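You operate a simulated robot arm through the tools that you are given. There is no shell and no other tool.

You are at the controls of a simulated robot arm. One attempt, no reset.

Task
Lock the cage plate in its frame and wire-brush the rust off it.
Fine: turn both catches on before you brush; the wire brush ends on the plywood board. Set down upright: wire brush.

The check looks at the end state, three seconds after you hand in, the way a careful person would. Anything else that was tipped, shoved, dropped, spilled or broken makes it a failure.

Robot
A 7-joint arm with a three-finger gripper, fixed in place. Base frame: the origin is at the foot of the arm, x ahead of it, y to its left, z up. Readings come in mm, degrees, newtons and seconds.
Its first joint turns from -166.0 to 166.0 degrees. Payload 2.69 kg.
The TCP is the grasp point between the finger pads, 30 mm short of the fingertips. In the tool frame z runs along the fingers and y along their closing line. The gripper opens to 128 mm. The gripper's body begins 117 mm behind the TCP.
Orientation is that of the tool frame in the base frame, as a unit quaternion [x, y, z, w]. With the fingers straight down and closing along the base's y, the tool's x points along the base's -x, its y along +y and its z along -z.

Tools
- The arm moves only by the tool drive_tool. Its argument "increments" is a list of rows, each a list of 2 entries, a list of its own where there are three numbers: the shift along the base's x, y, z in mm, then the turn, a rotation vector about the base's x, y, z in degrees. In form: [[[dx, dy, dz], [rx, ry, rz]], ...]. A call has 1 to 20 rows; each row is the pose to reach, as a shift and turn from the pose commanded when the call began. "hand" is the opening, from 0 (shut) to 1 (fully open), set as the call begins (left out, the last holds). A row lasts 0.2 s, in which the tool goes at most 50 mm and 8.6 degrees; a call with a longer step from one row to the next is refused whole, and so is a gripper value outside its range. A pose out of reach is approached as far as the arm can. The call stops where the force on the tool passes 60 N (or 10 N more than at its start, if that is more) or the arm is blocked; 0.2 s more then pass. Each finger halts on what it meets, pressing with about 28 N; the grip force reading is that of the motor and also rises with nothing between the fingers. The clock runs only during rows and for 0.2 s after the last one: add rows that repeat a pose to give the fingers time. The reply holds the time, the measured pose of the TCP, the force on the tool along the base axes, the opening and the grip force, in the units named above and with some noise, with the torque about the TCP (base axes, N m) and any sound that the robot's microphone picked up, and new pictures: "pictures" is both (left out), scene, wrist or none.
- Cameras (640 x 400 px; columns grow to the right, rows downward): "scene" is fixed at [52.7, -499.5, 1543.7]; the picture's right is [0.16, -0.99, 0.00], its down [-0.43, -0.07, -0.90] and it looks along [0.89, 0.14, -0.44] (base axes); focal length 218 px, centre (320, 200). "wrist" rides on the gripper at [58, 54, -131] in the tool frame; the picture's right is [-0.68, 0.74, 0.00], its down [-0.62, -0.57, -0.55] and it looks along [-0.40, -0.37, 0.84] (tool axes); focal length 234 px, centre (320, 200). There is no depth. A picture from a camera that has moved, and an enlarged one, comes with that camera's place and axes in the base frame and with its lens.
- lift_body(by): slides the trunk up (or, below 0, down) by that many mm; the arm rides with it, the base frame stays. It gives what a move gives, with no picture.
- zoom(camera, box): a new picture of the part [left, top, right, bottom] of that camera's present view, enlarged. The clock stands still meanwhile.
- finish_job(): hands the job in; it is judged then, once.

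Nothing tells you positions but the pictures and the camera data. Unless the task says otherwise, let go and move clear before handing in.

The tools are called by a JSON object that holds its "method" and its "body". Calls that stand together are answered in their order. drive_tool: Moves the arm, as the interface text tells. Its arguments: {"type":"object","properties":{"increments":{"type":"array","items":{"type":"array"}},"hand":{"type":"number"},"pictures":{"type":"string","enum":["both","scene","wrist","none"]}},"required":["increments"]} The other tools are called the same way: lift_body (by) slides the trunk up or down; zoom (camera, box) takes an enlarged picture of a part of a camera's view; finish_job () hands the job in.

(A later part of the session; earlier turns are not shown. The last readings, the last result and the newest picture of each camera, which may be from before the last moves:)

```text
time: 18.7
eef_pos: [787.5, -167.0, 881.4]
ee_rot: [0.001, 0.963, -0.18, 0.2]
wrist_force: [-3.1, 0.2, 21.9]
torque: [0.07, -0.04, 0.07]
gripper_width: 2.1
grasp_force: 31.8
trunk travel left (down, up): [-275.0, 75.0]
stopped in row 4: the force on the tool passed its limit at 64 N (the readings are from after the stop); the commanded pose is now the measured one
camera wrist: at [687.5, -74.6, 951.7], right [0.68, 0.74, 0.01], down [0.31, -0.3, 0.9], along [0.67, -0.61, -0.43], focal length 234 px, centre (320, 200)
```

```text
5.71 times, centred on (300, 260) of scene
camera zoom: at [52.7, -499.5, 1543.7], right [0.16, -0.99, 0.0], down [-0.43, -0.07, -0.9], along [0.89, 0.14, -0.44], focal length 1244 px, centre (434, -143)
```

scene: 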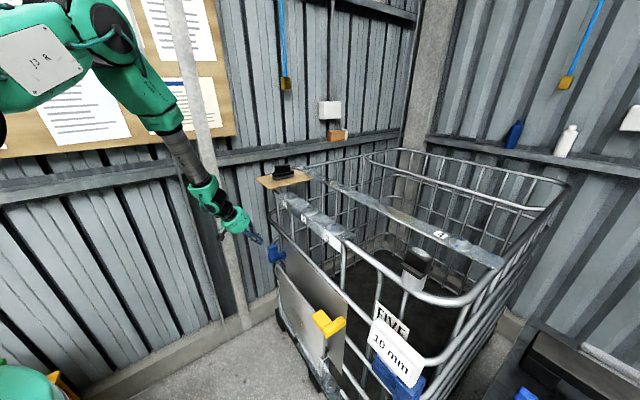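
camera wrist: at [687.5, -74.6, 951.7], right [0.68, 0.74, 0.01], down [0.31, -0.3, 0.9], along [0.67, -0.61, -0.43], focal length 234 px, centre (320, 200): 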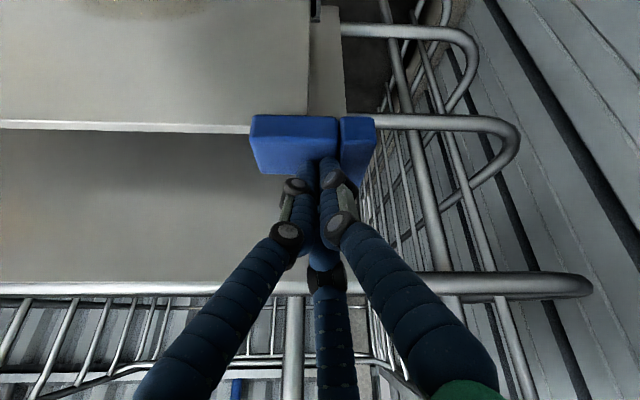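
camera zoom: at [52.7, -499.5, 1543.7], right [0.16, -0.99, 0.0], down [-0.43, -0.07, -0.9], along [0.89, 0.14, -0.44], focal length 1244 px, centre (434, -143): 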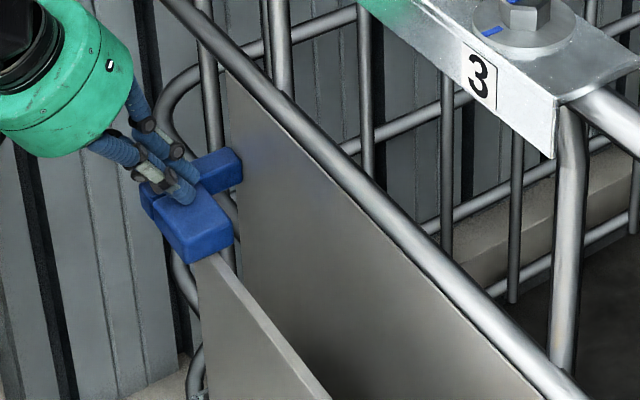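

Both catches are now on. Next I lift clear, back off, rise above the cage rim and roll the tool so the fingers close across the brush (which lies along the plate-normal direction on the board, near (1018,-156), z≈1190).

{"method": "drive_tool", "body": {"increments": [[[0, 0, 40], [0, 0, 0]], [[0, 0, 80], [0, 0, 0]], [[-34, 34, 88], [0, 0, 0]], [[-68, 68, 100], [0, 0, 0]], [[-68, 68, 149], [2.4, -3.1, -6.3]], [[-68, 68, 198], [4.7, -6.1, -12.7]], [[-68, 68, 247], [7.1, -9.2, -19]], [[-68, 68, 296], [9.5, -12.3, -25.3]], [[-68, 68, 345], [11.8, -15.3, -31.7]], [[-68, 68, 394], [14.2, -18.4, -38]], [[-68, 68, 440], [14.2, -18.4, -38]], [[-68, 68, 440], [14.2, -18.4, -38]]]}}

```text
time: 21.3
eef_pos: [718.9, -99.4, 1317.4]
ee_rot: [0.364, 0.882, -0.112, 0.276]
wrist_force: [-0.5, 0.3, -0.6]
torque: [-0.03, -0.05, 0.02]
gripper_width: 2.1
grasp_force: 31.2
trunk travel left (down, up): [-275.0, 75.0]
camera wrist: at [670.2, 25.0, 1390.8], right [0.91, 0.13, 0.39], down [-0.26, -0.54, 0.8], along [0.31, -0.83, -0.46], focal length 234 px, centre (320, 200)
```

scene: 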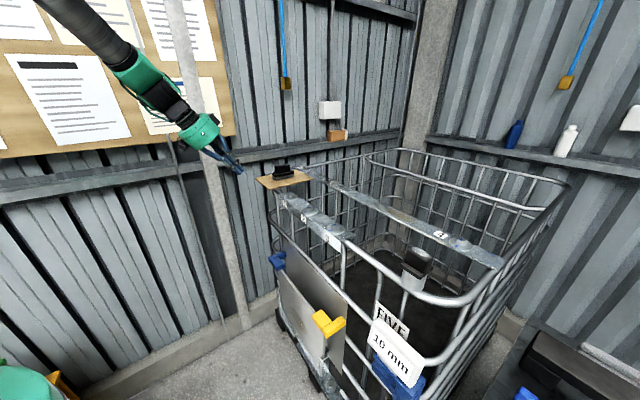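
wrist: 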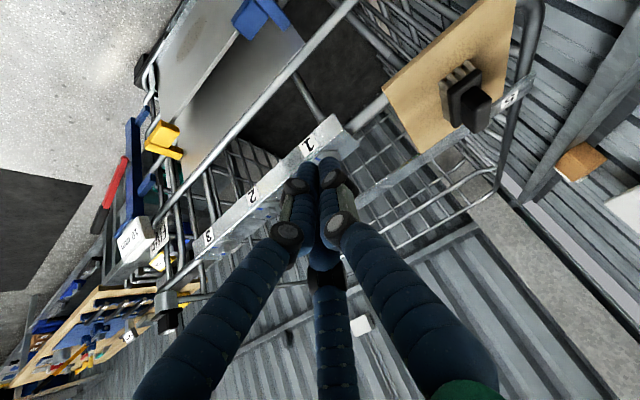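

Orientation reached; the brush on the board is visible at upper right. Zooming on it.

{"method": "zoom", "body": {"camera": "wrist", "box": [370, 0, 550, 140]}}

{"method": "zoom", "body": {"camera": "scene", "box": [245, 150, 325, 205]}}

```text
2.86 times, centred on (460, 70) of wrist
camera zoom: at [670.2, 25.0, 1390.8], right [0.91, 0.13, 0.39], down [-0.26, -0.54, 0.8], along [0.31, -0.83, -0.46], focal length 669 px, centre (-80, 571)
```

zoom: 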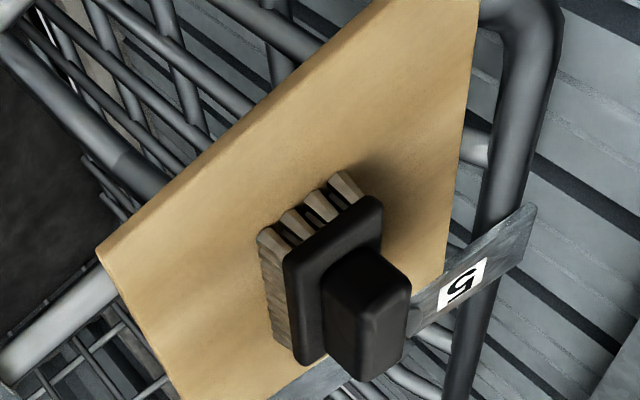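

```text
7.27 times, centred on (285, 178) of scene
camera zoom: at [52.7, -499.5, 1543.7], right [0.16, -0.99, 0.0], down [-0.43, -0.07, -0.9], along [0.89, 0.14, -0.44], focal length 1584 px, centre (574, 364)
```

zoom: 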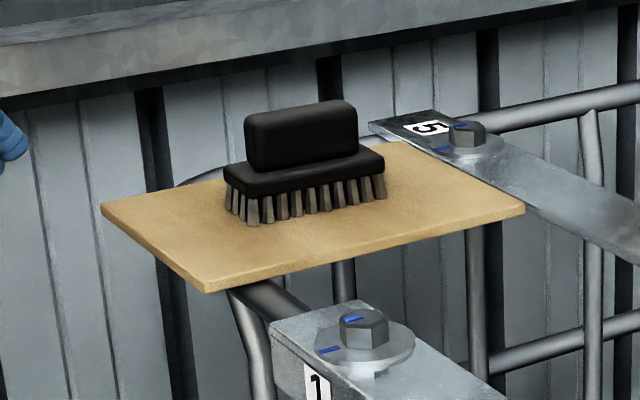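

Brush looks to be centered near (1013,-158) with its long side along the plate-normal direction and the grip block on top. I'll open the fingers and approach to a stand-off above it.

{"method": "drive_tool", "body": {"increments": [[[42, 3, 5], [0, 0, 0]], [[84, 6, 10], [0, 0, 0]], [[126, 9, 15], [0, 0, 0]], [[168, 12, 19], [0, 0, 0]], [[206, 14, 23], [0, 0, 0]], [[206, 14, 23], [0, 0, 0]]], "hand": 1}}

```text
time: 22.7
eef_pos: [926.7, -84.4, 1340.6]
ee_rot: [0.364, 0.882, -0.113, 0.276]
wrist_force: [-0.2, -0.1, -0.7]
torque: [0.01, 0.04, 0.0]
gripper_width: 127.8
grasp_force: 0.2
trunk travel left (down, up): [-275.0, 75.0]
camera wrist: at [876.4, 40.6, 1414.6], right [0.91, 0.13, 0.39], down [-0.26, -0.54, 0.8], along [0.31, -0.83, -0.46], focal length 234 px, centre (320, 200)
```

scene: 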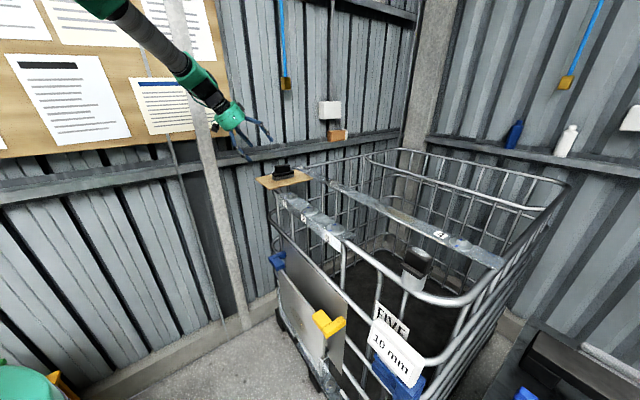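
wrist: 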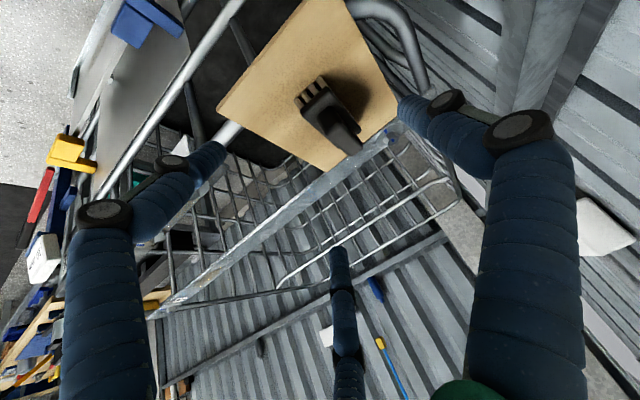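

{"method": "zoom", "body": {"camera": "wrist", "box": [270, 60, 400, 160]}}

{"method": "zoom", "body": {"camera": "wrist", "box": [200, 0, 440, 190]}}

```text
4.00 times, centred on (335, 110) of wrist
camera zoom: at [876.4, 40.6, 1414.6], right [0.91, 0.13, 0.39], down [-0.26, -0.54, 0.8], along [0.31, -0.83, -0.46], focal length 937 px, centre (260, 560)
```

zoom: 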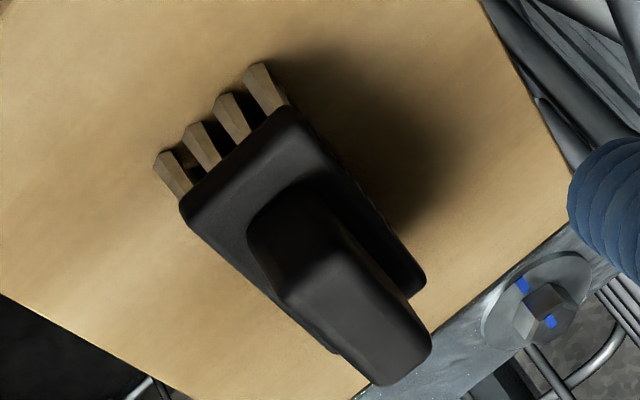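

```text
2.11 times, centred on (320, 95) of wrist
camera zoom: at [876.4, 40.6, 1414.6], right [0.91, 0.13, 0.39], down [-0.26, -0.54, 0.8], along [0.31, -0.83, -0.46], focal length 493 px, centre (320, 421)
```

zoom: 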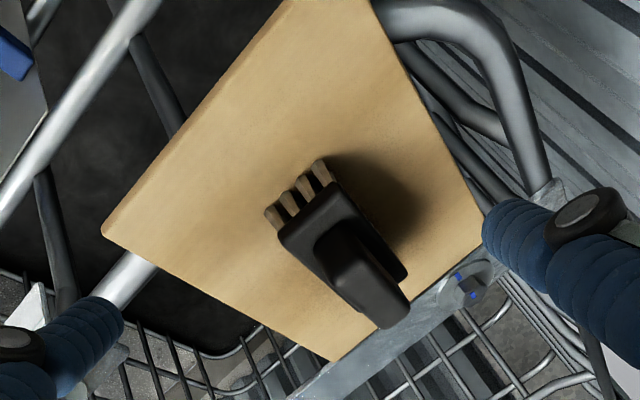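

Brush measured: base plate U 584–626, V 788–894, top z≈1191; grip block ~22 mm wide (U≈603), V 806–880, top z≈1225. I'll line up behind it along the tool axis with the hand half open and approach partway.

{"method": "drive_tool", "body": {"increments": [[[15, -10, 0], [0, 0, 0]], [[31, -20, 0], [0, 0, 0]], [[49, -38, -37], [0, 0, 0]], [[63, -52, -65], [0, 0, 0]], [[63, -52, -65], [0, 0, 0]]], "hand": 0.5}}

{"method": "zoom", "body": {"camera": "wrist", "box": [230, 80, 430, 230]}}

```text
time: 23.9
eef_pos: [987.4, -136.5, 1275.3]
ee_rot: [0.364, 0.882, -0.112, 0.276]
wrist_force: [-1.2, -0.3, -0.1]
torque: [0.05, 0.04, 0.02]
gripper_width: 63.9
grasp_force: 0.0
trunk travel left (down, up): [-275.0, 75.0]
camera wrist: at [939.1, -12.1, 1349.3], right [0.91, 0.13, 0.39], down [-0.26, -0.54, 0.8], along [0.31, -0.83, -0.46], focal length 234 px, centre (320, 200)
```

scene: 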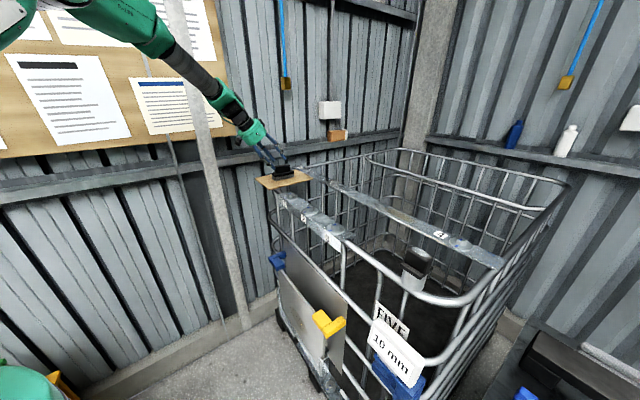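
wrist: 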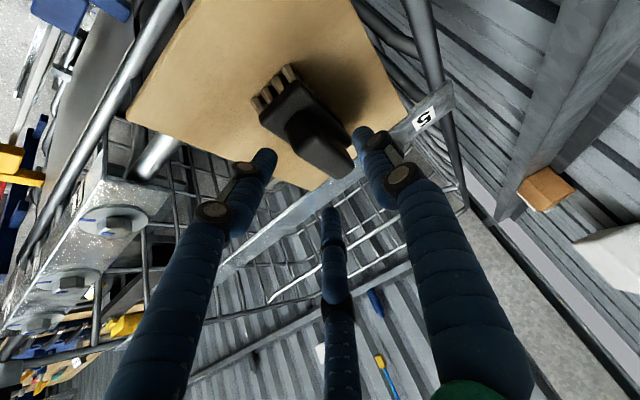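

```text
2.67 times, centred on (330, 155) of wrist
camera zoom: at [939.1, -12.1, 1349.3], right [0.91, 0.13, 0.39], down [-0.26, -0.54, 0.8], along [0.31, -0.83, -0.46], focal length 624 px, centre (293, 320)
```

zoom: 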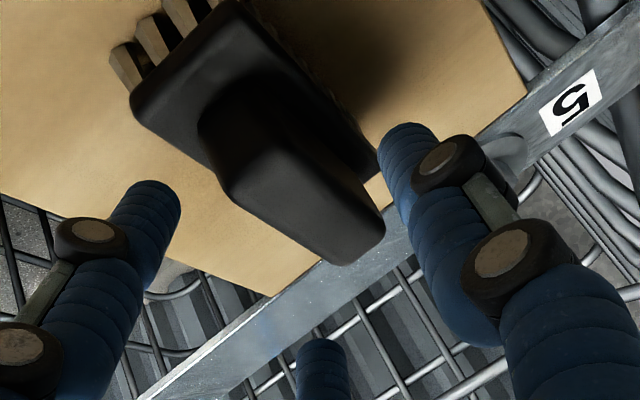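

Measurements agree. Moving the last ~65 mm along the tool axis around the grip block.

{"method": "drive_tool", "body": {"increments": [[[10, -9, -18], [0, 0, 0]], [[20, -18, -36], [0, 0, 0]], [[29, -26, -50], [0, 0, 0]], [[29, -26, -50], [0, 0, 0]]]}}

{"method": "zoom", "body": {"camera": "wrist", "box": [230, 80, 430, 230]}}

{"method": "zoom", "body": {"camera": "scene", "box": [245, 135, 325, 195]}}

```text
time: 24.9
eef_pos: [1015.0, -162.6, 1225.8]
ee_rot: [0.363, 0.883, -0.113, 0.275]
wrist_force: [-0.9, 0.2, 0.2]
torque: [-0.01, 0.0, 0.01]
gripper_width: 63.8
grasp_force: 0.1
trunk travel left (down, up): [-275.0, 75.0]
camera wrist: at [966.2, -38.0, 1299.5], right [0.91, 0.13, 0.39], down [-0.26, -0.54, 0.8], along [0.31, -0.83, -0.46], focal length 234 px, centre (320, 200)
```

scene: 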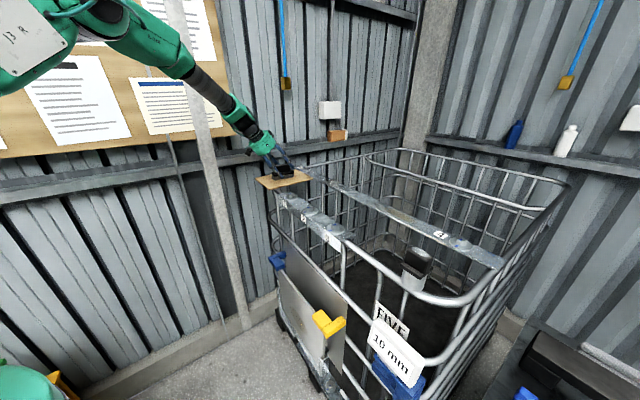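
wrist: 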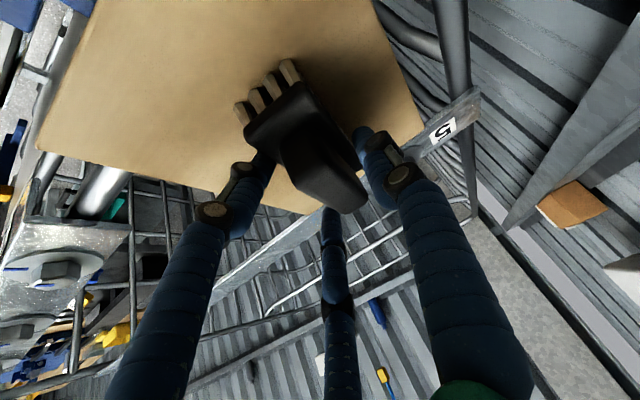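

```text
2.67 times, centred on (330, 155) of wrist
camera zoom: at [966.2, -38.0, 1299.5], right [0.91, 0.13, 0.39], down [-0.26, -0.54, 0.8], along [0.31, -0.83, -0.46], focal length 624 px, centre (293, 320)
```

zoom: 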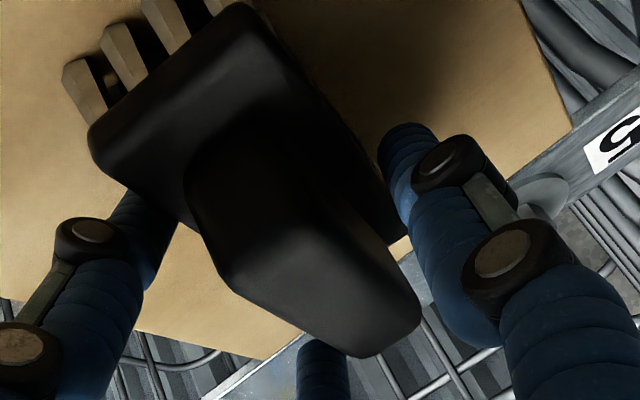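

```text
6.67 times, centred on (285, 165) of scene
camera zoom: at [52.7, -499.5, 1543.7], right [0.16, -0.99, 0.0], down [-0.43, -0.07, -0.9], along [0.89, 0.14, -0.44], focal length 1452 px, centre (553, 433)
```

zoom: 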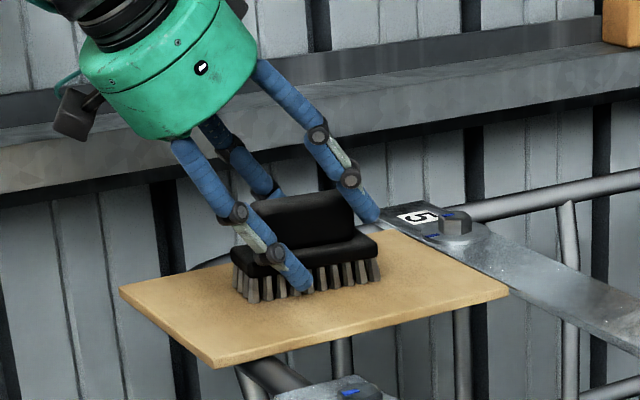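

Tool is around the grip block with no contact force. Closing the fingers on it.

{"method": "drive_tool", "body": {"increments": [[[0, 0, 0], [0, 0, 0]], [[0, 0, 0], [0, 0, 0]], [[0, 0, 0], [0, 0, 0]]], "hand": 0}}

{"method": "zoom", "body": {"camera": "wrist", "box": [230, 80, 430, 230]}}

{"method": "zoom", "body": {"camera": "scene", "box": [245, 135, 325, 195]}}

```text
time: 25.7
eef_pos: [1013.9, -163.1, 1227.3]
ee_rot: [0.363, 0.883, -0.112, 0.276]
wrist_force: [0.3, 0.5, 0.7]
torque: [0.02, -0.01, 0.0]
gripper_width: 57.9
grasp_force: 27.8
trunk travel left (down, up): [-275.0, 75.0]
camera wrist: at [965.7, -37.8, 1299.6], right [0.91, 0.13, 0.39], down [-0.26, -0.54, 0.8], along [0.31, -0.83, -0.46], focal length 234 px, centre (320, 200)
```

scene: 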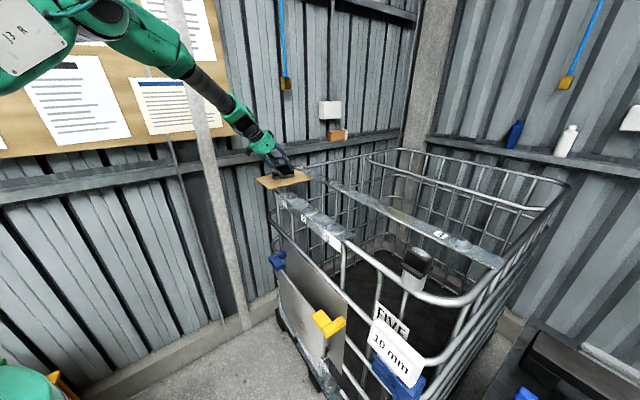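
wrist: 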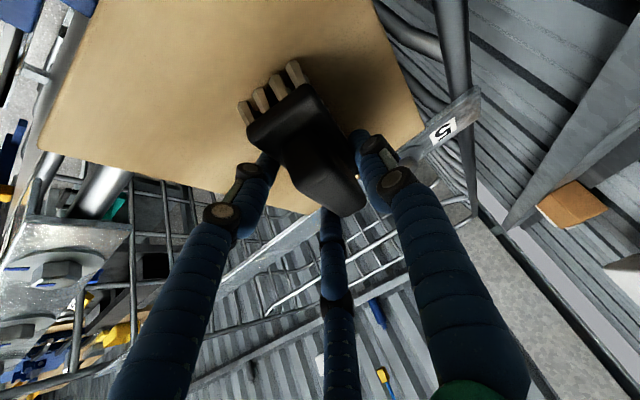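

```text
2.67 times, centred on (330, 155) of wrist
camera zoom: at [965.7, -37.8, 1299.6], right [0.91, 0.13, 0.39], down [-0.26, -0.54, 0.8], along [0.31, -0.83, -0.46], focal length 624 px, centre (293, 320)
```

zoom: 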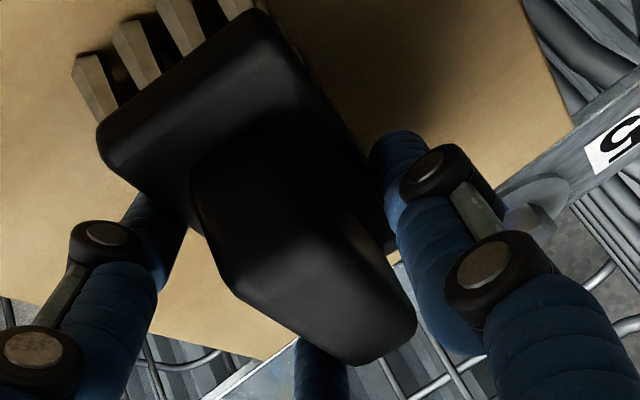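

```text
6.67 times, centred on (285, 165) of scene
camera zoom: at [52.7, -499.5, 1543.7], right [0.16, -0.99, 0.0], down [-0.43, -0.07, -0.9], along [0.89, 0.14, -0.44], focal length 1452 px, centre (553, 433)
```

zoom: 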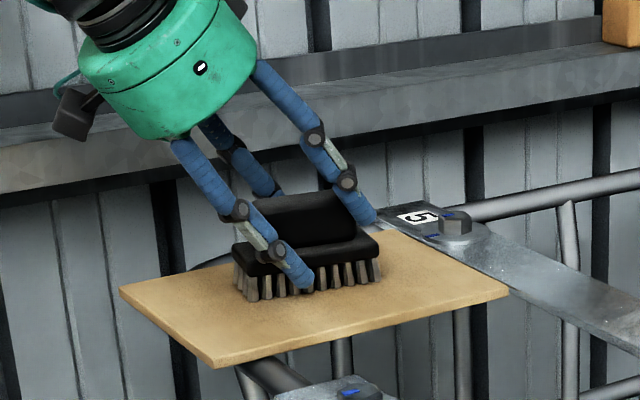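

The fingers stopped at 58 mm: the pictures show the hand really has three fingers around the axis, and one meets the brush's base plate because of my 35° tilt, so the brush got turned a few degrees. This grip is poor; I'll open, back straight out, and re-approach with less tilt.

{"method": "drive_tool", "body": {"increments": [[[0, 0, 0], [0, 0, 0]], [[0, 0, 0], [0, 0, 0]], [[-10, 10, 20], [0, 0, 0]], [[-24, 24, 49], [0, 0, 0]], [[-45, 45, 82], [0, 0, 0]], [[-60, 60, 110], [0, 0, 0]], [[-60, 60, 110], [0, 0, 0]]], "hand": 0.6}}

{"method": "zoom", "body": {"camera": "wrist", "box": [230, 60, 430, 210]}}

{"method": "zoom", "body": {"camera": "scene", "box": [245, 135, 325, 195]}}

```text
time: 27.3
eef_pos: [954.5, -103.9, 1335.9]
ee_rot: [0.363, 0.883, -0.113, 0.275]
wrist_force: [0.7, 0.2, 0.6]
torque: [0.0, -0.02, 0.02]
gripper_width: 76.8
grasp_force: 0.1
trunk travel left (down, up): [-275.0, 75.0]
camera wrist: at [907.1, 21.2, 1409.1], right [0.91, 0.13, 0.39], down [-0.26, -0.54, 0.8], along [0.31, -0.83, -0.46], focal length 234 px, centre (320, 200)
```

scene: 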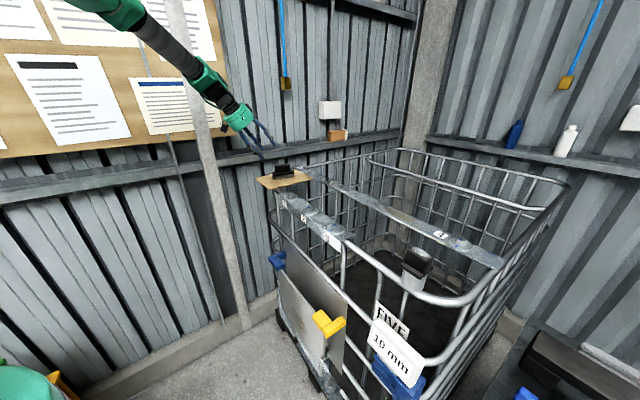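
wrist: 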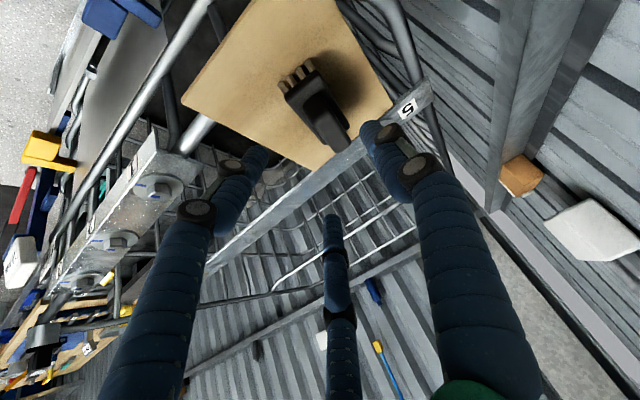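

```text
2.67 times, centred on (330, 135) of wrist
camera zoom: at [907.1, 21.2, 1409.1], right [0.91, 0.13, 0.39], down [-0.26, -0.54, 0.8], along [0.31, -0.83, -0.46], focal length 624 px, centre (293, 373)
```

zoom: 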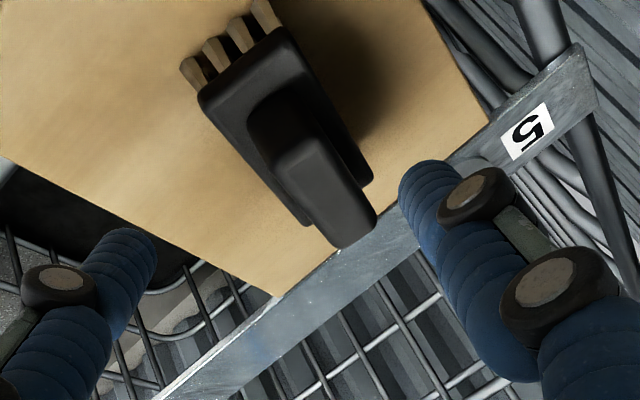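

```text
6.67 times, centred on (285, 165) of scene
camera zoom: at [52.7, -499.5, 1543.7], right [0.16, -0.99, 0.0], down [-0.43, -0.07, -0.9], along [0.89, 0.14, -0.44], focal length 1452 px, centre (553, 433)
```

zoom: 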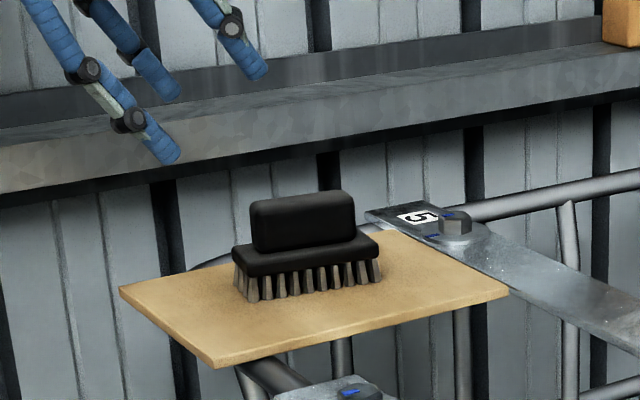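

The brush is upright, just turned about 8.5°. I'll raise the trunk for reach and re-approach with only 15° tilt, aligned to the brush, offset for the three-finger hand.

{"method": "lift_body", "body": {"by": 75}}

```text
time: 28.4
eef_pos: [956.1, -104.0, 1410.0]
ee_rot: [0.364, 0.883, -0.113, 0.275]
wrist_force: [0.9, 0.1, 0.2]
torque: [0.0, -0.01, -0.01]
gripper_width: 76.7
grasp_force: 0.0
trunk travel left (down, up): [-350.0, 0.0]
```

{"method": "drive_tool", "body": {"increments": [[[13, -11, -25], [5, 4.4, -2.8]], [[27, -22, -50], [10, 8.7, -5.6]], [[41, -33, -76], [15.2, 13.1, -8.4]], [[54, -44, -100], [15.2, 13.1, -8.4]], [[54, -44, -100], [15.2, 13.1, -8.4]]]}}

{"method": "zoom", "body": {"camera": "wrist", "box": [230, 80, 430, 230]}}

```text
time: 29.6
eef_pos: [964.0, -134.9, 1307.8]
ee_rot: [0.443, 0.885, -0.069, 0.129]
wrist_force: [-0.5, 0.3, -0.1]
torque: [0.04, 0.04, 0.0]
gripper_width: 76.9
grasp_force: 0.0
out of reach, approached as far as the arm can: row 3, 4, 5
trunk travel left (down, up): [-350.0, 0.0]
camera wrist: at [952.5, -27.5, 1415.6], right [0.98, -0.08, 0.19], down [-0.19, -0.68, 0.71], along [0.08, -0.73, -0.68], focal length 234 px, centre (320, 200)
```

scene: 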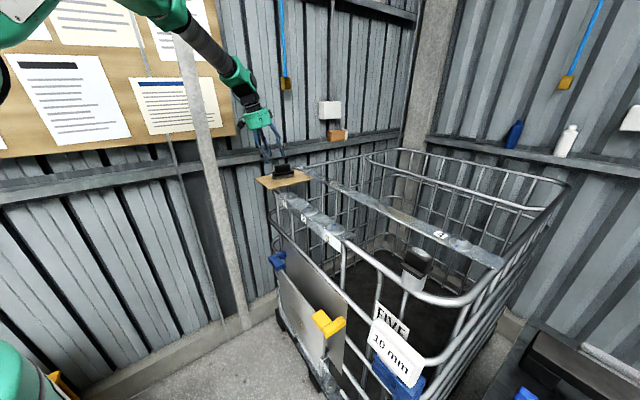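
wrist: 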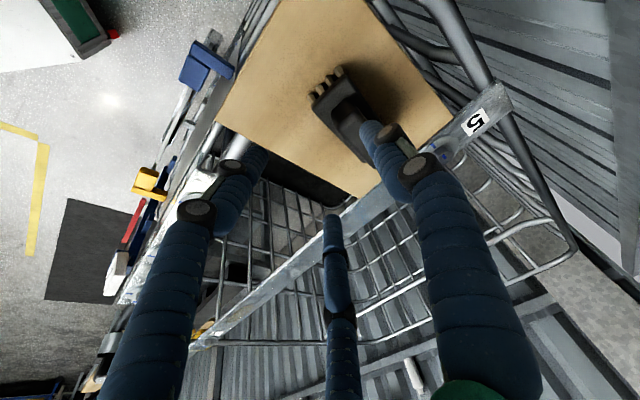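

```text
2.67 times, centred on (330, 155) of wrist
camera zoom: at [952.5, -27.5, 1415.6], right [0.98, -0.08, 0.19], down [-0.19, -0.68, 0.71], along [0.08, -0.73, -0.68], focal length 624 px, centre (293, 320)
```

zoom: 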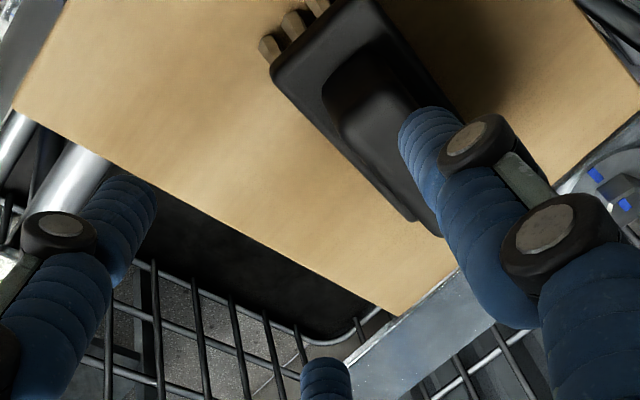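

The 15° pose is just out of reach (stopped near radius 973). I'll step back and try a slightly larger tilt of about 22°, checking how the commanded pose is being tracked.

{"method": "drive_tool", "body": {"increments": [[[-20, 10, 0], [-2.8, -2.1, 0]], [[-40, 20, 0], [-5.6, -4.2, 0]], [[-40, 20, 0], [-5.6, -4.2, 0]]], "pictures": "none"}}

```text
time: 30.4
eef_pos: [924.1, -109.4, 1306.0]
ee_rot: [0.441, 0.878, -0.083, 0.168]
wrist_force: [0.4, 0.6, -0.3]
torque: [-0.02, 0.02, 0.0]
gripper_width: 76.9
grasp_force: 0.1
trunk travel left (down, up): [-350.0, 0.0]
```

Tracking is understood and the 22° tilt is set. Moving to a pre-grasp 45 mm back along the axis with a smaller opening.

{"method": "drive_tool", "body": {"increments": [[[43, -20, -10], [0, 0, 0]], [[70, -33, -20], [0, 0, 0]], [[86, -41, -30], [0, 0, 0]], [[86, -41, -30], [0, 0, 0]]], "hand": 0.42}}

{"method": "zoom", "body": {"camera": "wrist", "box": [230, 80, 430, 230]}}

{"method": "zoom", "body": {"camera": "scene", "box": [245, 135, 325, 195]}}

```text
time: 31.4
eef_pos: [1012.2, -149.3, 1272.4]
ee_rot: [0.44, 0.878, -0.083, 0.168]
wrist_force: [0.1, -0.1, -1.2]
torque: [-0.03, 0.05, 0.01]
gripper_width: 53.5
grasp_force: 0.0
trunk travel left (down, up): [-350.0, 0.0]
camera wrist: at [995.6, -35.3, 1373.1], right [0.97, -0.06, 0.25], down [-0.23, -0.64, 0.74], along [0.11, -0.77, -0.63], focal length 234 px, centre (320, 200)
```

scene: 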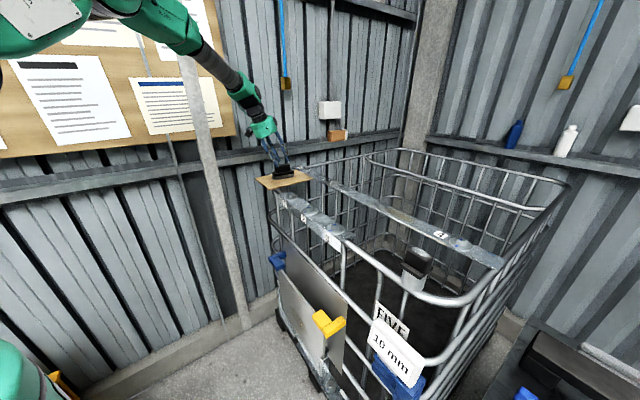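
wrist: 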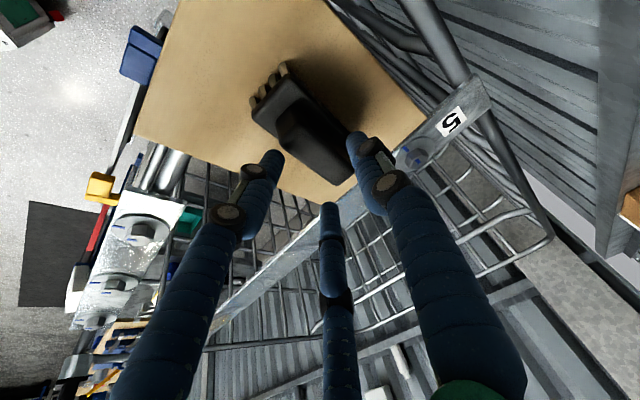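

```text
2.67 times, centred on (330, 155) of wrist
camera zoom: at [995.6, -35.3, 1373.1], right [0.97, -0.06, 0.25], down [-0.23, -0.64, 0.74], along [0.11, -0.77, -0.63], focal length 624 px, centre (293, 320)
```

zoom: 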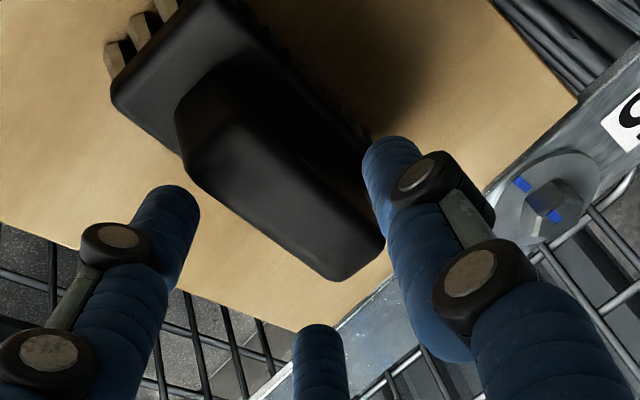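

```text
6.67 times, centred on (285, 165) of scene
camera zoom: at [52.7, -499.5, 1543.7], right [0.16, -0.99, 0.0], down [-0.43, -0.07, -0.9], along [0.89, 0.14, -0.44], focal length 1452 px, centre (553, 433)
```

zoom: 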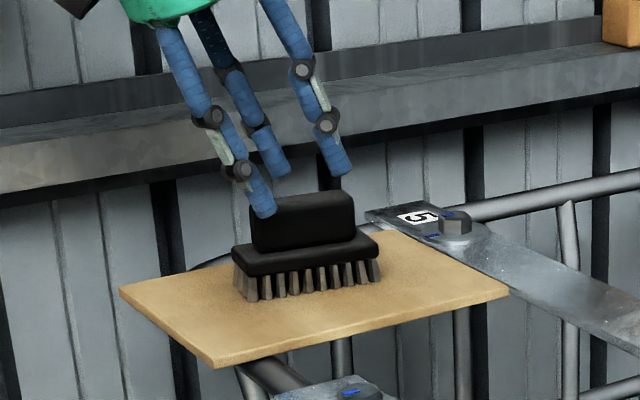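

Reached. Handle measured aligned, 718–738 across the fingers; I'm about 4 mm off the wanted offset. Final approach along the axis in two steps.

{"method": "drive_tool", "body": {"increments": [[[0, -6, -12], [0, 0, 0]], [[2, -10, -24], [0, 0, 0]], [[2, -10, -24], [0, 0, 0]]], "pictures": "none"}}

{"method": "drive_tool", "body": {"increments": [[[2, -2, -6], [0, 0, 0]], [[3, -4, -11], [0, 0, 0]], [[3, -4, -11], [0, 0, 0]]]}}

{"method": "zoom", "body": {"camera": "wrist", "box": [230, 80, 430, 230]}}

{"method": "zoom", "body": {"camera": "scene", "box": [245, 135, 325, 195]}}

```text
time: 32.2
eef_pos: [1015.5, -159.2, 1251.8]
ee_rot: [0.441, 0.878, -0.083, 0.168]
wrist_force: [0.0, -0.3, 0.6]
torque: [0.02, 0.02, 0.0]
gripper_width: 53.9
grasp_force: 0.0
trunk travel left (down, up): [-350.0, 0.0]
```

```text
time: 33.0
eef_pos: [1017.2, -162.3, 1242.7]
ee_rot: [0.442, 0.877, -0.083, 0.169]
wrist_force: [-2.4, 0.7, 7.5]
torque: [0.1, 0.29, 0.02]
gripper_width: 54.3
grasp_force: 0.5
trunk travel left (down, up): [-350.0, 0.0]
camera wrist: at [999.8, -48.1, 1341.5], right [0.97, -0.06, 0.25], down [-0.23, -0.64, 0.73], along [0.11, -0.77, -0.63], focal length 234 px, centre (320, 200)
```

scene: 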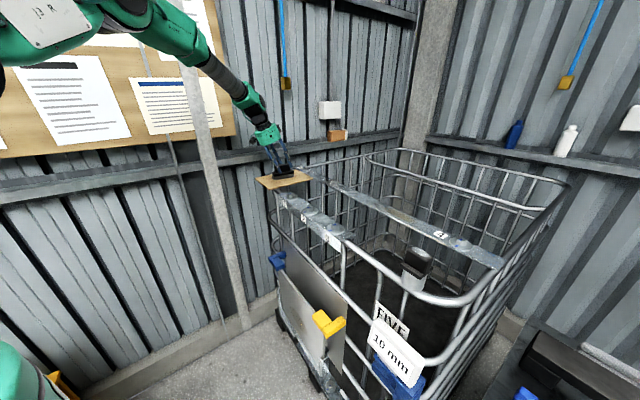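
wrist: 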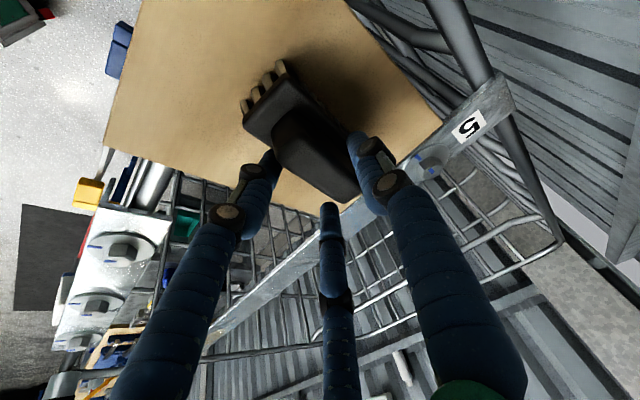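

```text
2.67 times, centred on (330, 155) of wrist
camera zoom: at [999.8, -48.1, 1341.5], right [0.97, -0.06, 0.25], down [-0.23, -0.64, 0.73], along [0.11, -0.77, -0.63], focal length 624 px, centre (293, 320)
```

zoom: 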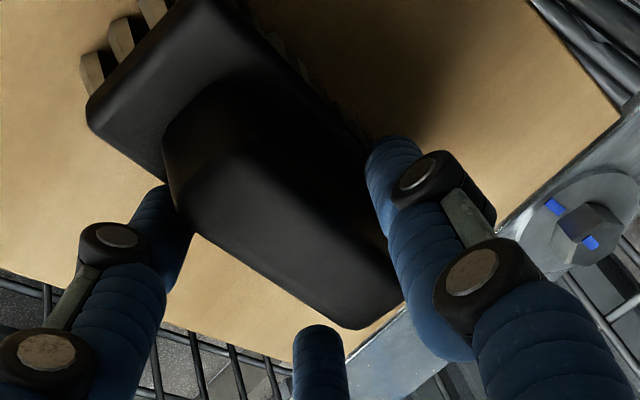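

```text
6.67 times, centred on (285, 165) of scene
camera zoom: at [52.7, -499.5, 1543.7], right [0.16, -0.99, 0.0], down [-0.43, -0.07, -0.9], along [0.89, 0.14, -0.44], focal length 1452 px, centre (553, 433)
```

zoom: 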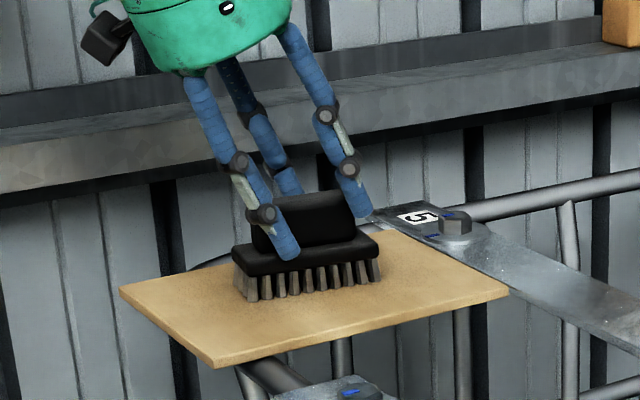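

A light touch (7.5 N): the lowest fingertip rests on the brush's base plate. I'll lift ~6 mm of command to release that and close.

{"method": "drive_tool", "body": {"increments": [[[0, 0, 6], [0, 0, 0]], [[0, 0, 6], [0, 0, 0]]], "pictures": "none"}}

{"method": "drive_tool", "body": {"increments": [[[0, 0, 0], [0, 0, 0]], [[0, 0, 0], [0, 0, 0]], [[0, 0, 0], [0, 0, 0]]], "hand": 0}}

{"method": "zoom", "body": {"camera": "wrist", "box": [230, 80, 430, 230]}}

{"method": "zoom", "body": {"camera": "scene", "box": [245, 135, 325, 195]}}

```text
time: 33.6
eef_pos: [1018.0, -164.1, 1246.8]
ee_rot: [0.441, 0.878, -0.083, 0.168]
wrist_force: [0.6, -0.3, -0.5]
torque: [-0.04, 0.02, -0.01]
gripper_width: 53.7
grasp_force: 0.0
trunk travel left (down, up): [-350.0, 0.0]
```

```text
time: 34.4
eef_pos: [1016.8, -162.6, 1246.9]
ee_rot: [0.441, 0.878, -0.082, 0.169]
wrist_force: [0.9, -0.2, 1.1]
torque: [0.01, -0.01, 0.02]
gripper_width: 38.4
grasp_force: 28.4
trunk travel left (down, up): [-350.0, 0.0]
camera wrist: at [999.9, -48.3, 1346.7], right [0.97, -0.06, 0.25], down [-0.23, -0.64, 0.73], along [0.11, -0.77, -0.63], focal length 234 px, centre (320, 200)
```

scene: 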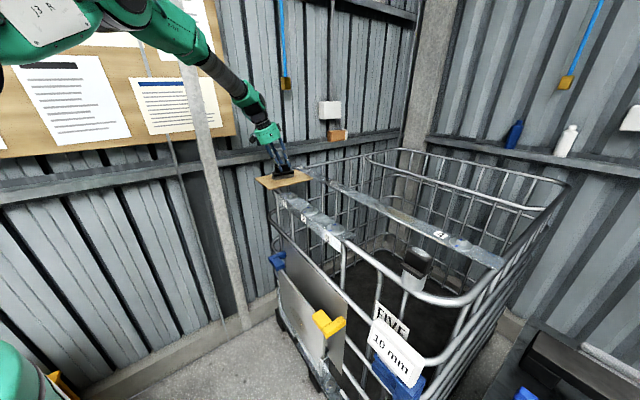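
wrist: 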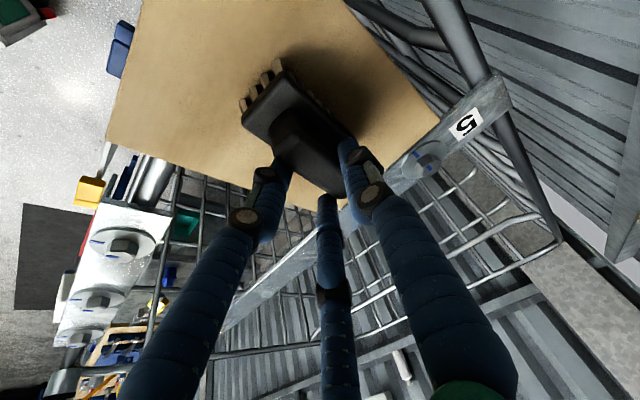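

```text
2.67 times, centred on (330, 155) of wrist
camera zoom: at [999.9, -48.3, 1346.7], right [0.97, -0.06, 0.25], down [-0.23, -0.64, 0.73], along [0.11, -0.77, -0.63], focal length 624 px, centre (293, 320)
```

zoom: 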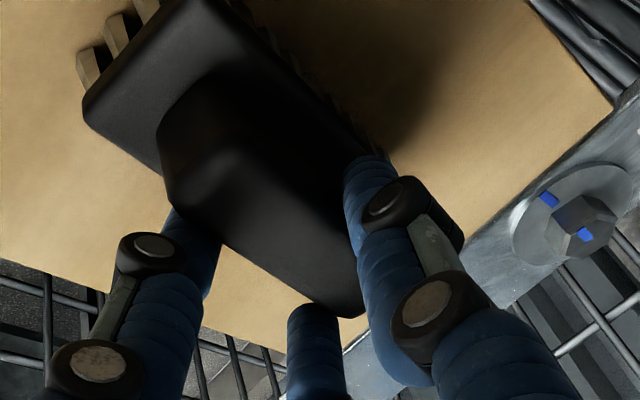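

```text
6.67 times, centred on (285, 165) of scene
camera zoom: at [52.7, -499.5, 1543.7], right [0.16, -0.99, 0.0], down [-0.43, -0.07, -0.9], along [0.89, 0.14, -0.44], focal length 1452 px, centre (553, 433)
```

zoom: 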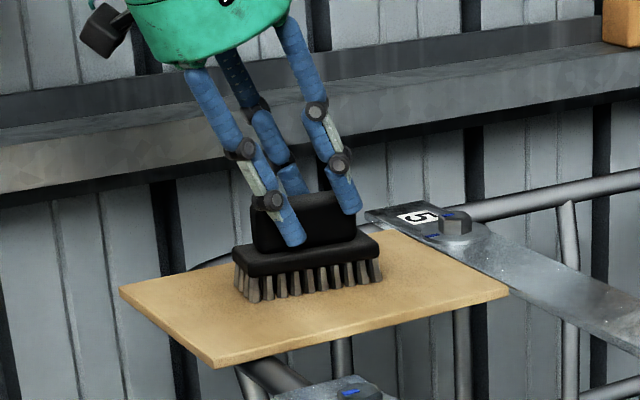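

Width 38 mm is exactly what a three-finger hold on the 22 mm block should read. Lifting gently to check the grip.

{"method": "drive_tool", "body": {"increments": [[[0, 0, 8], [0, 0, 0]], [[0, 0, 20], [0, 0, 0]], [[0, 0, 35], [0, 0, 0]], [[0, 0, 35], [0, 0, 0]]]}}

{"method": "zoom", "body": {"camera": "wrist", "box": [230, 80, 430, 230]}}

{"method": "zoom", "body": {"camera": "scene", "box": [245, 135, 325, 195]}}

```text
time: 35.4
eef_pos: [1016.2, -164.5, 1282.3]
ee_rot: [0.44, 0.878, -0.083, 0.168]
wrist_force: [-0.9, -0.2, -0.9]
torque: [0.03, -0.01, -0.01]
gripper_width: 38.1
grasp_force: 27.3
trunk travel left (down, up): [-350.0, 0.0]
camera wrist: at [999.2, -50.5, 1380.8], right [0.97, -0.06, 0.25], down [-0.23, -0.64, 0.73], along [0.11, -0.77, -0.63], focal length 234 px, centre (320, 200)
```

scene: 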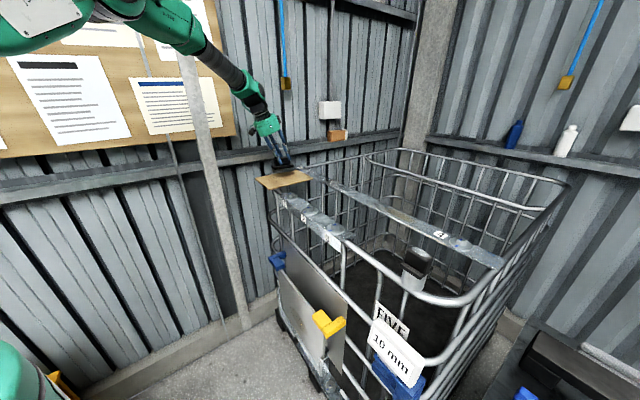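
wrist: 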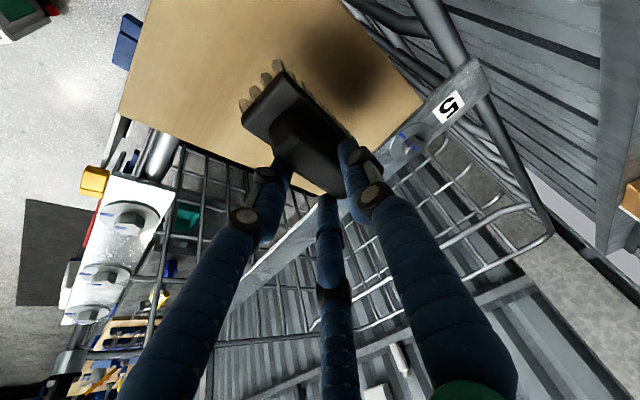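

```text
2.67 times, centred on (330, 155) of wrist
camera zoom: at [999.2, -50.5, 1380.8], right [0.97, -0.06, 0.25], down [-0.23, -0.64, 0.73], along [0.11, -0.77, -0.63], focal length 624 px, centre (293, 320)
```

zoom: 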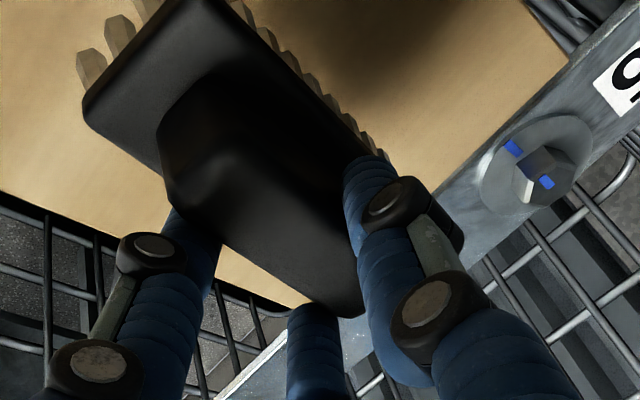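

```text
6.67 times, centred on (285, 165) of scene
camera zoom: at [52.7, -499.5, 1543.7], right [0.16, -0.99, 0.0], down [-0.43, -0.07, -0.9], along [0.89, 0.14, -0.44], focal length 1452 px, centre (553, 433)
```

zoom: 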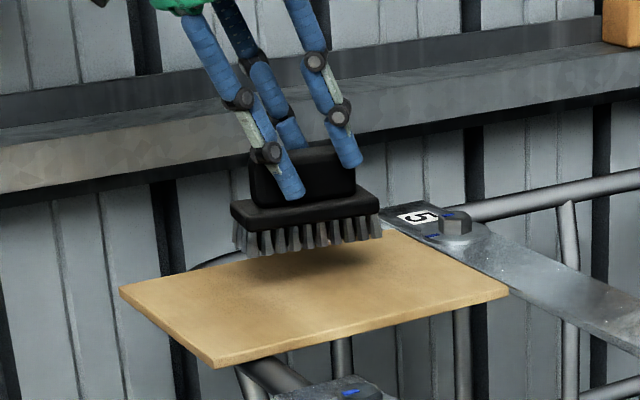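

The brush is held level and secure. I'll carry it back to free space in front of the cage before reorienting.

{"method": "drive_tool", "body": {"increments": [[[0, 0, 40], [0, 0, 0]], [[-45, 13, 40], [0, 0, 0]], [[-91, 26, 40], [0, 0, 0]], [[-137, 39, 40], [0, 0, 0]], [[-183, 52, 40], [0, 0, 0]], [[-228, 65, 40], [0, 0, 0]], [[-274, 78, 40], [0, 0, 0]], [[-320, 91, 40], [0, 0, 0]], [[-366, 104, 40], [0, 0, 0]], [[-366, 104, 40], [0, 0, 0]]]}}

```text
time: 37.6
eef_pos: [653.4, -63.3, 1319.3]
ee_rot: [0.441, 0.878, -0.083, 0.167]
wrist_force: [-0.3, 0.4, -1.3]
torque: [0.0, -0.02, 0.01]
gripper_width: 38.2
grasp_force: 27.8
trunk travel left (down, up): [-350.0, 0.0]
camera wrist: at [634.7, 50.7, 1419.4], right [0.97, -0.06, 0.25], down [-0.23, -0.64, 0.73], along [0.11, -0.77, -0.63], focal length 234 px, centre (320, 200)
```

scene: 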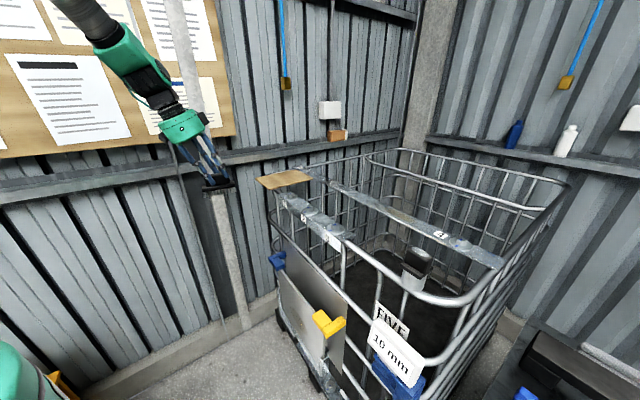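
wrist: 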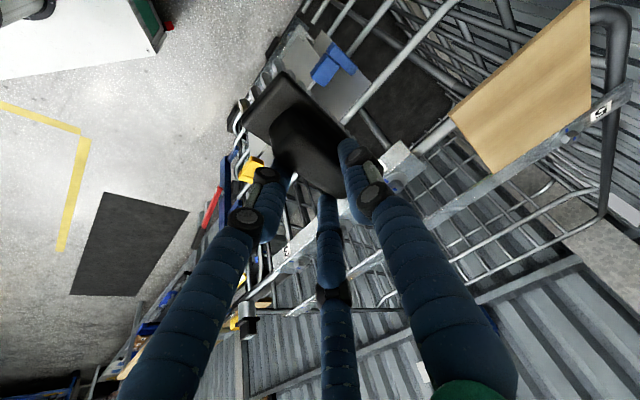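

Next I lower the trunk for the low work on the plate, then test rolling the tool (180° about its axis) so the brush can face the plate with the hand pointing slightly downward.

{"method": "lift_body", "body": {"by": -250}}

{"method": "drive_tool", "body": {"increments": [[[0, 0, 0], [-1.8, 2.5, 7.6]], [[0, 0, 0], [-3.6, 4.9, 15.2]], [[0, 0, 0], [-5.5, 7.4, 22.7]], [[0, 0, 0], [-7.3, 9.9, 30.3]], [[0, 0, 0], [-9.1, 12.3, 37.9]], [[0, 0, 0], [-10.9, 14.8, 45.5]], [[0, 0, 0], [-12.8, 17.2, 53.1]], [[0, 0, 0], [-14.6, 19.7, 60.7]], [[0, 0, 0], [-16.4, 22.2, 68.2]], [[0, 0, 0], [-18.2, 24.6, 75.8]], [[0, 0, 0], [-20.05, 27.1, 83.4]], [[0, 0, 0], [-20.05, 27.1, 83.4]]]}}

```text
time: 40.2
eef_pos: [653.1, -63.8, 1071.3]
ee_rot: [0.442, 0.877, -0.083, 0.168]
wrist_force: [0.5, -0.4, -1.1]
torque: [0.03, 0.02, 0.01]
gripper_width: 38.1
grasp_force: 27.8
trunk travel left (down, up): [-100.0, 250.0]
```

```text
time: 42.8
eef_pos: [616.7, -59.5, 979.3]
ee_rot: [-0.308, 0.933, -0.18, 0.055]
wrist_force: [0.9, -0.1, -2.1]
torque: [-0.01, 0.13, -0.06]
gripper_width: 38.2
grasp_force: 27.7
out of reach, approached as far as the arm can: row 10, 11, 12
trunk travel left (down, up): [-100.0, 250.0]
camera wrist: at [513.2, -13.3, 1081.3], right [0.13, 0.95, -0.28], down [0.69, 0.11, 0.71], along [0.71, -0.29, -0.64], focal length 234 px, centre (320, 200)
```

scene: 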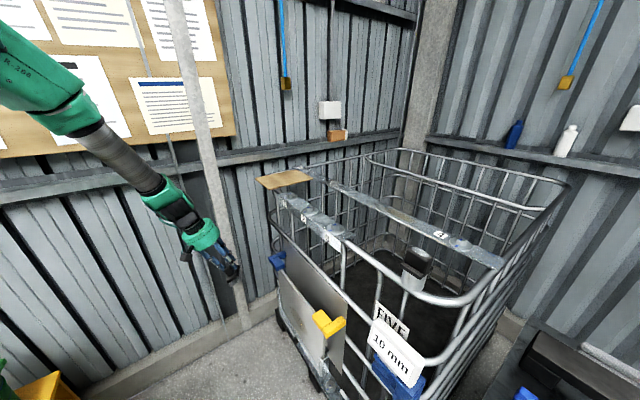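
wrist: 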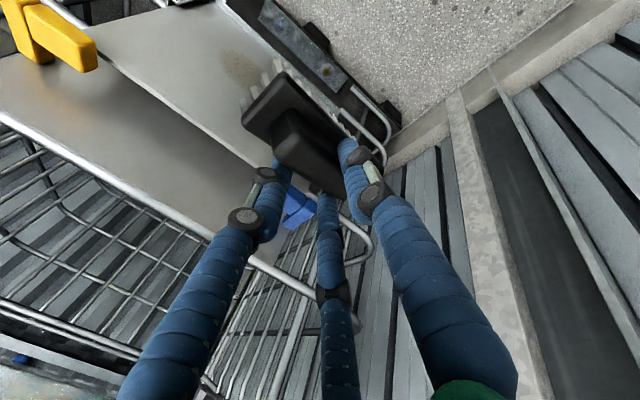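

That direction runs into a joint limit (position was sacrificed), so I'll roll back and go the other way round.

{"method": "drive_tool", "body": {"increments": [[[0, 0, 7], [1.8, -2.5, -7.6]], [[0, 0, 14], [3.6, -5.0, -15.2]], [[0, 0, 21], [5.4, -7.5, -22.8]], [[0, 0, 28], [7.2, -10.0, -30.4]], [[0, 0, 35], [9.0, -12.5, -38.0]], [[0, 0, 42], [10.7, -15.0, -45.5]], [[0, 0, 49], [12.5, -17.6, -53.1]], [[0, 0, 56], [14.3, -20.1, -60.7]], [[0, 0, 63], [16.1, -22.6, -68.3]], [[0, 0, 70], [17.9, -25.1, -75.9]], [[0, 0, 70], [19.7, -27.6, -83.5]], [[0, 0, 70], [19.7, -27.6, -83.5]]], "pictures": "none"}}

```text
time: 45.4
eef_pos: [617.6, -61.5, 1052.9]
ee_rot: [0.443, 0.876, -0.087, 0.171]
wrist_force: [0.6, 0.5, -0.5]
torque: [0.01, 0.03, -0.02]
gripper_width: 38.3
grasp_force: 28.2
trunk travel left (down, up): [-100.0, 250.0]
```

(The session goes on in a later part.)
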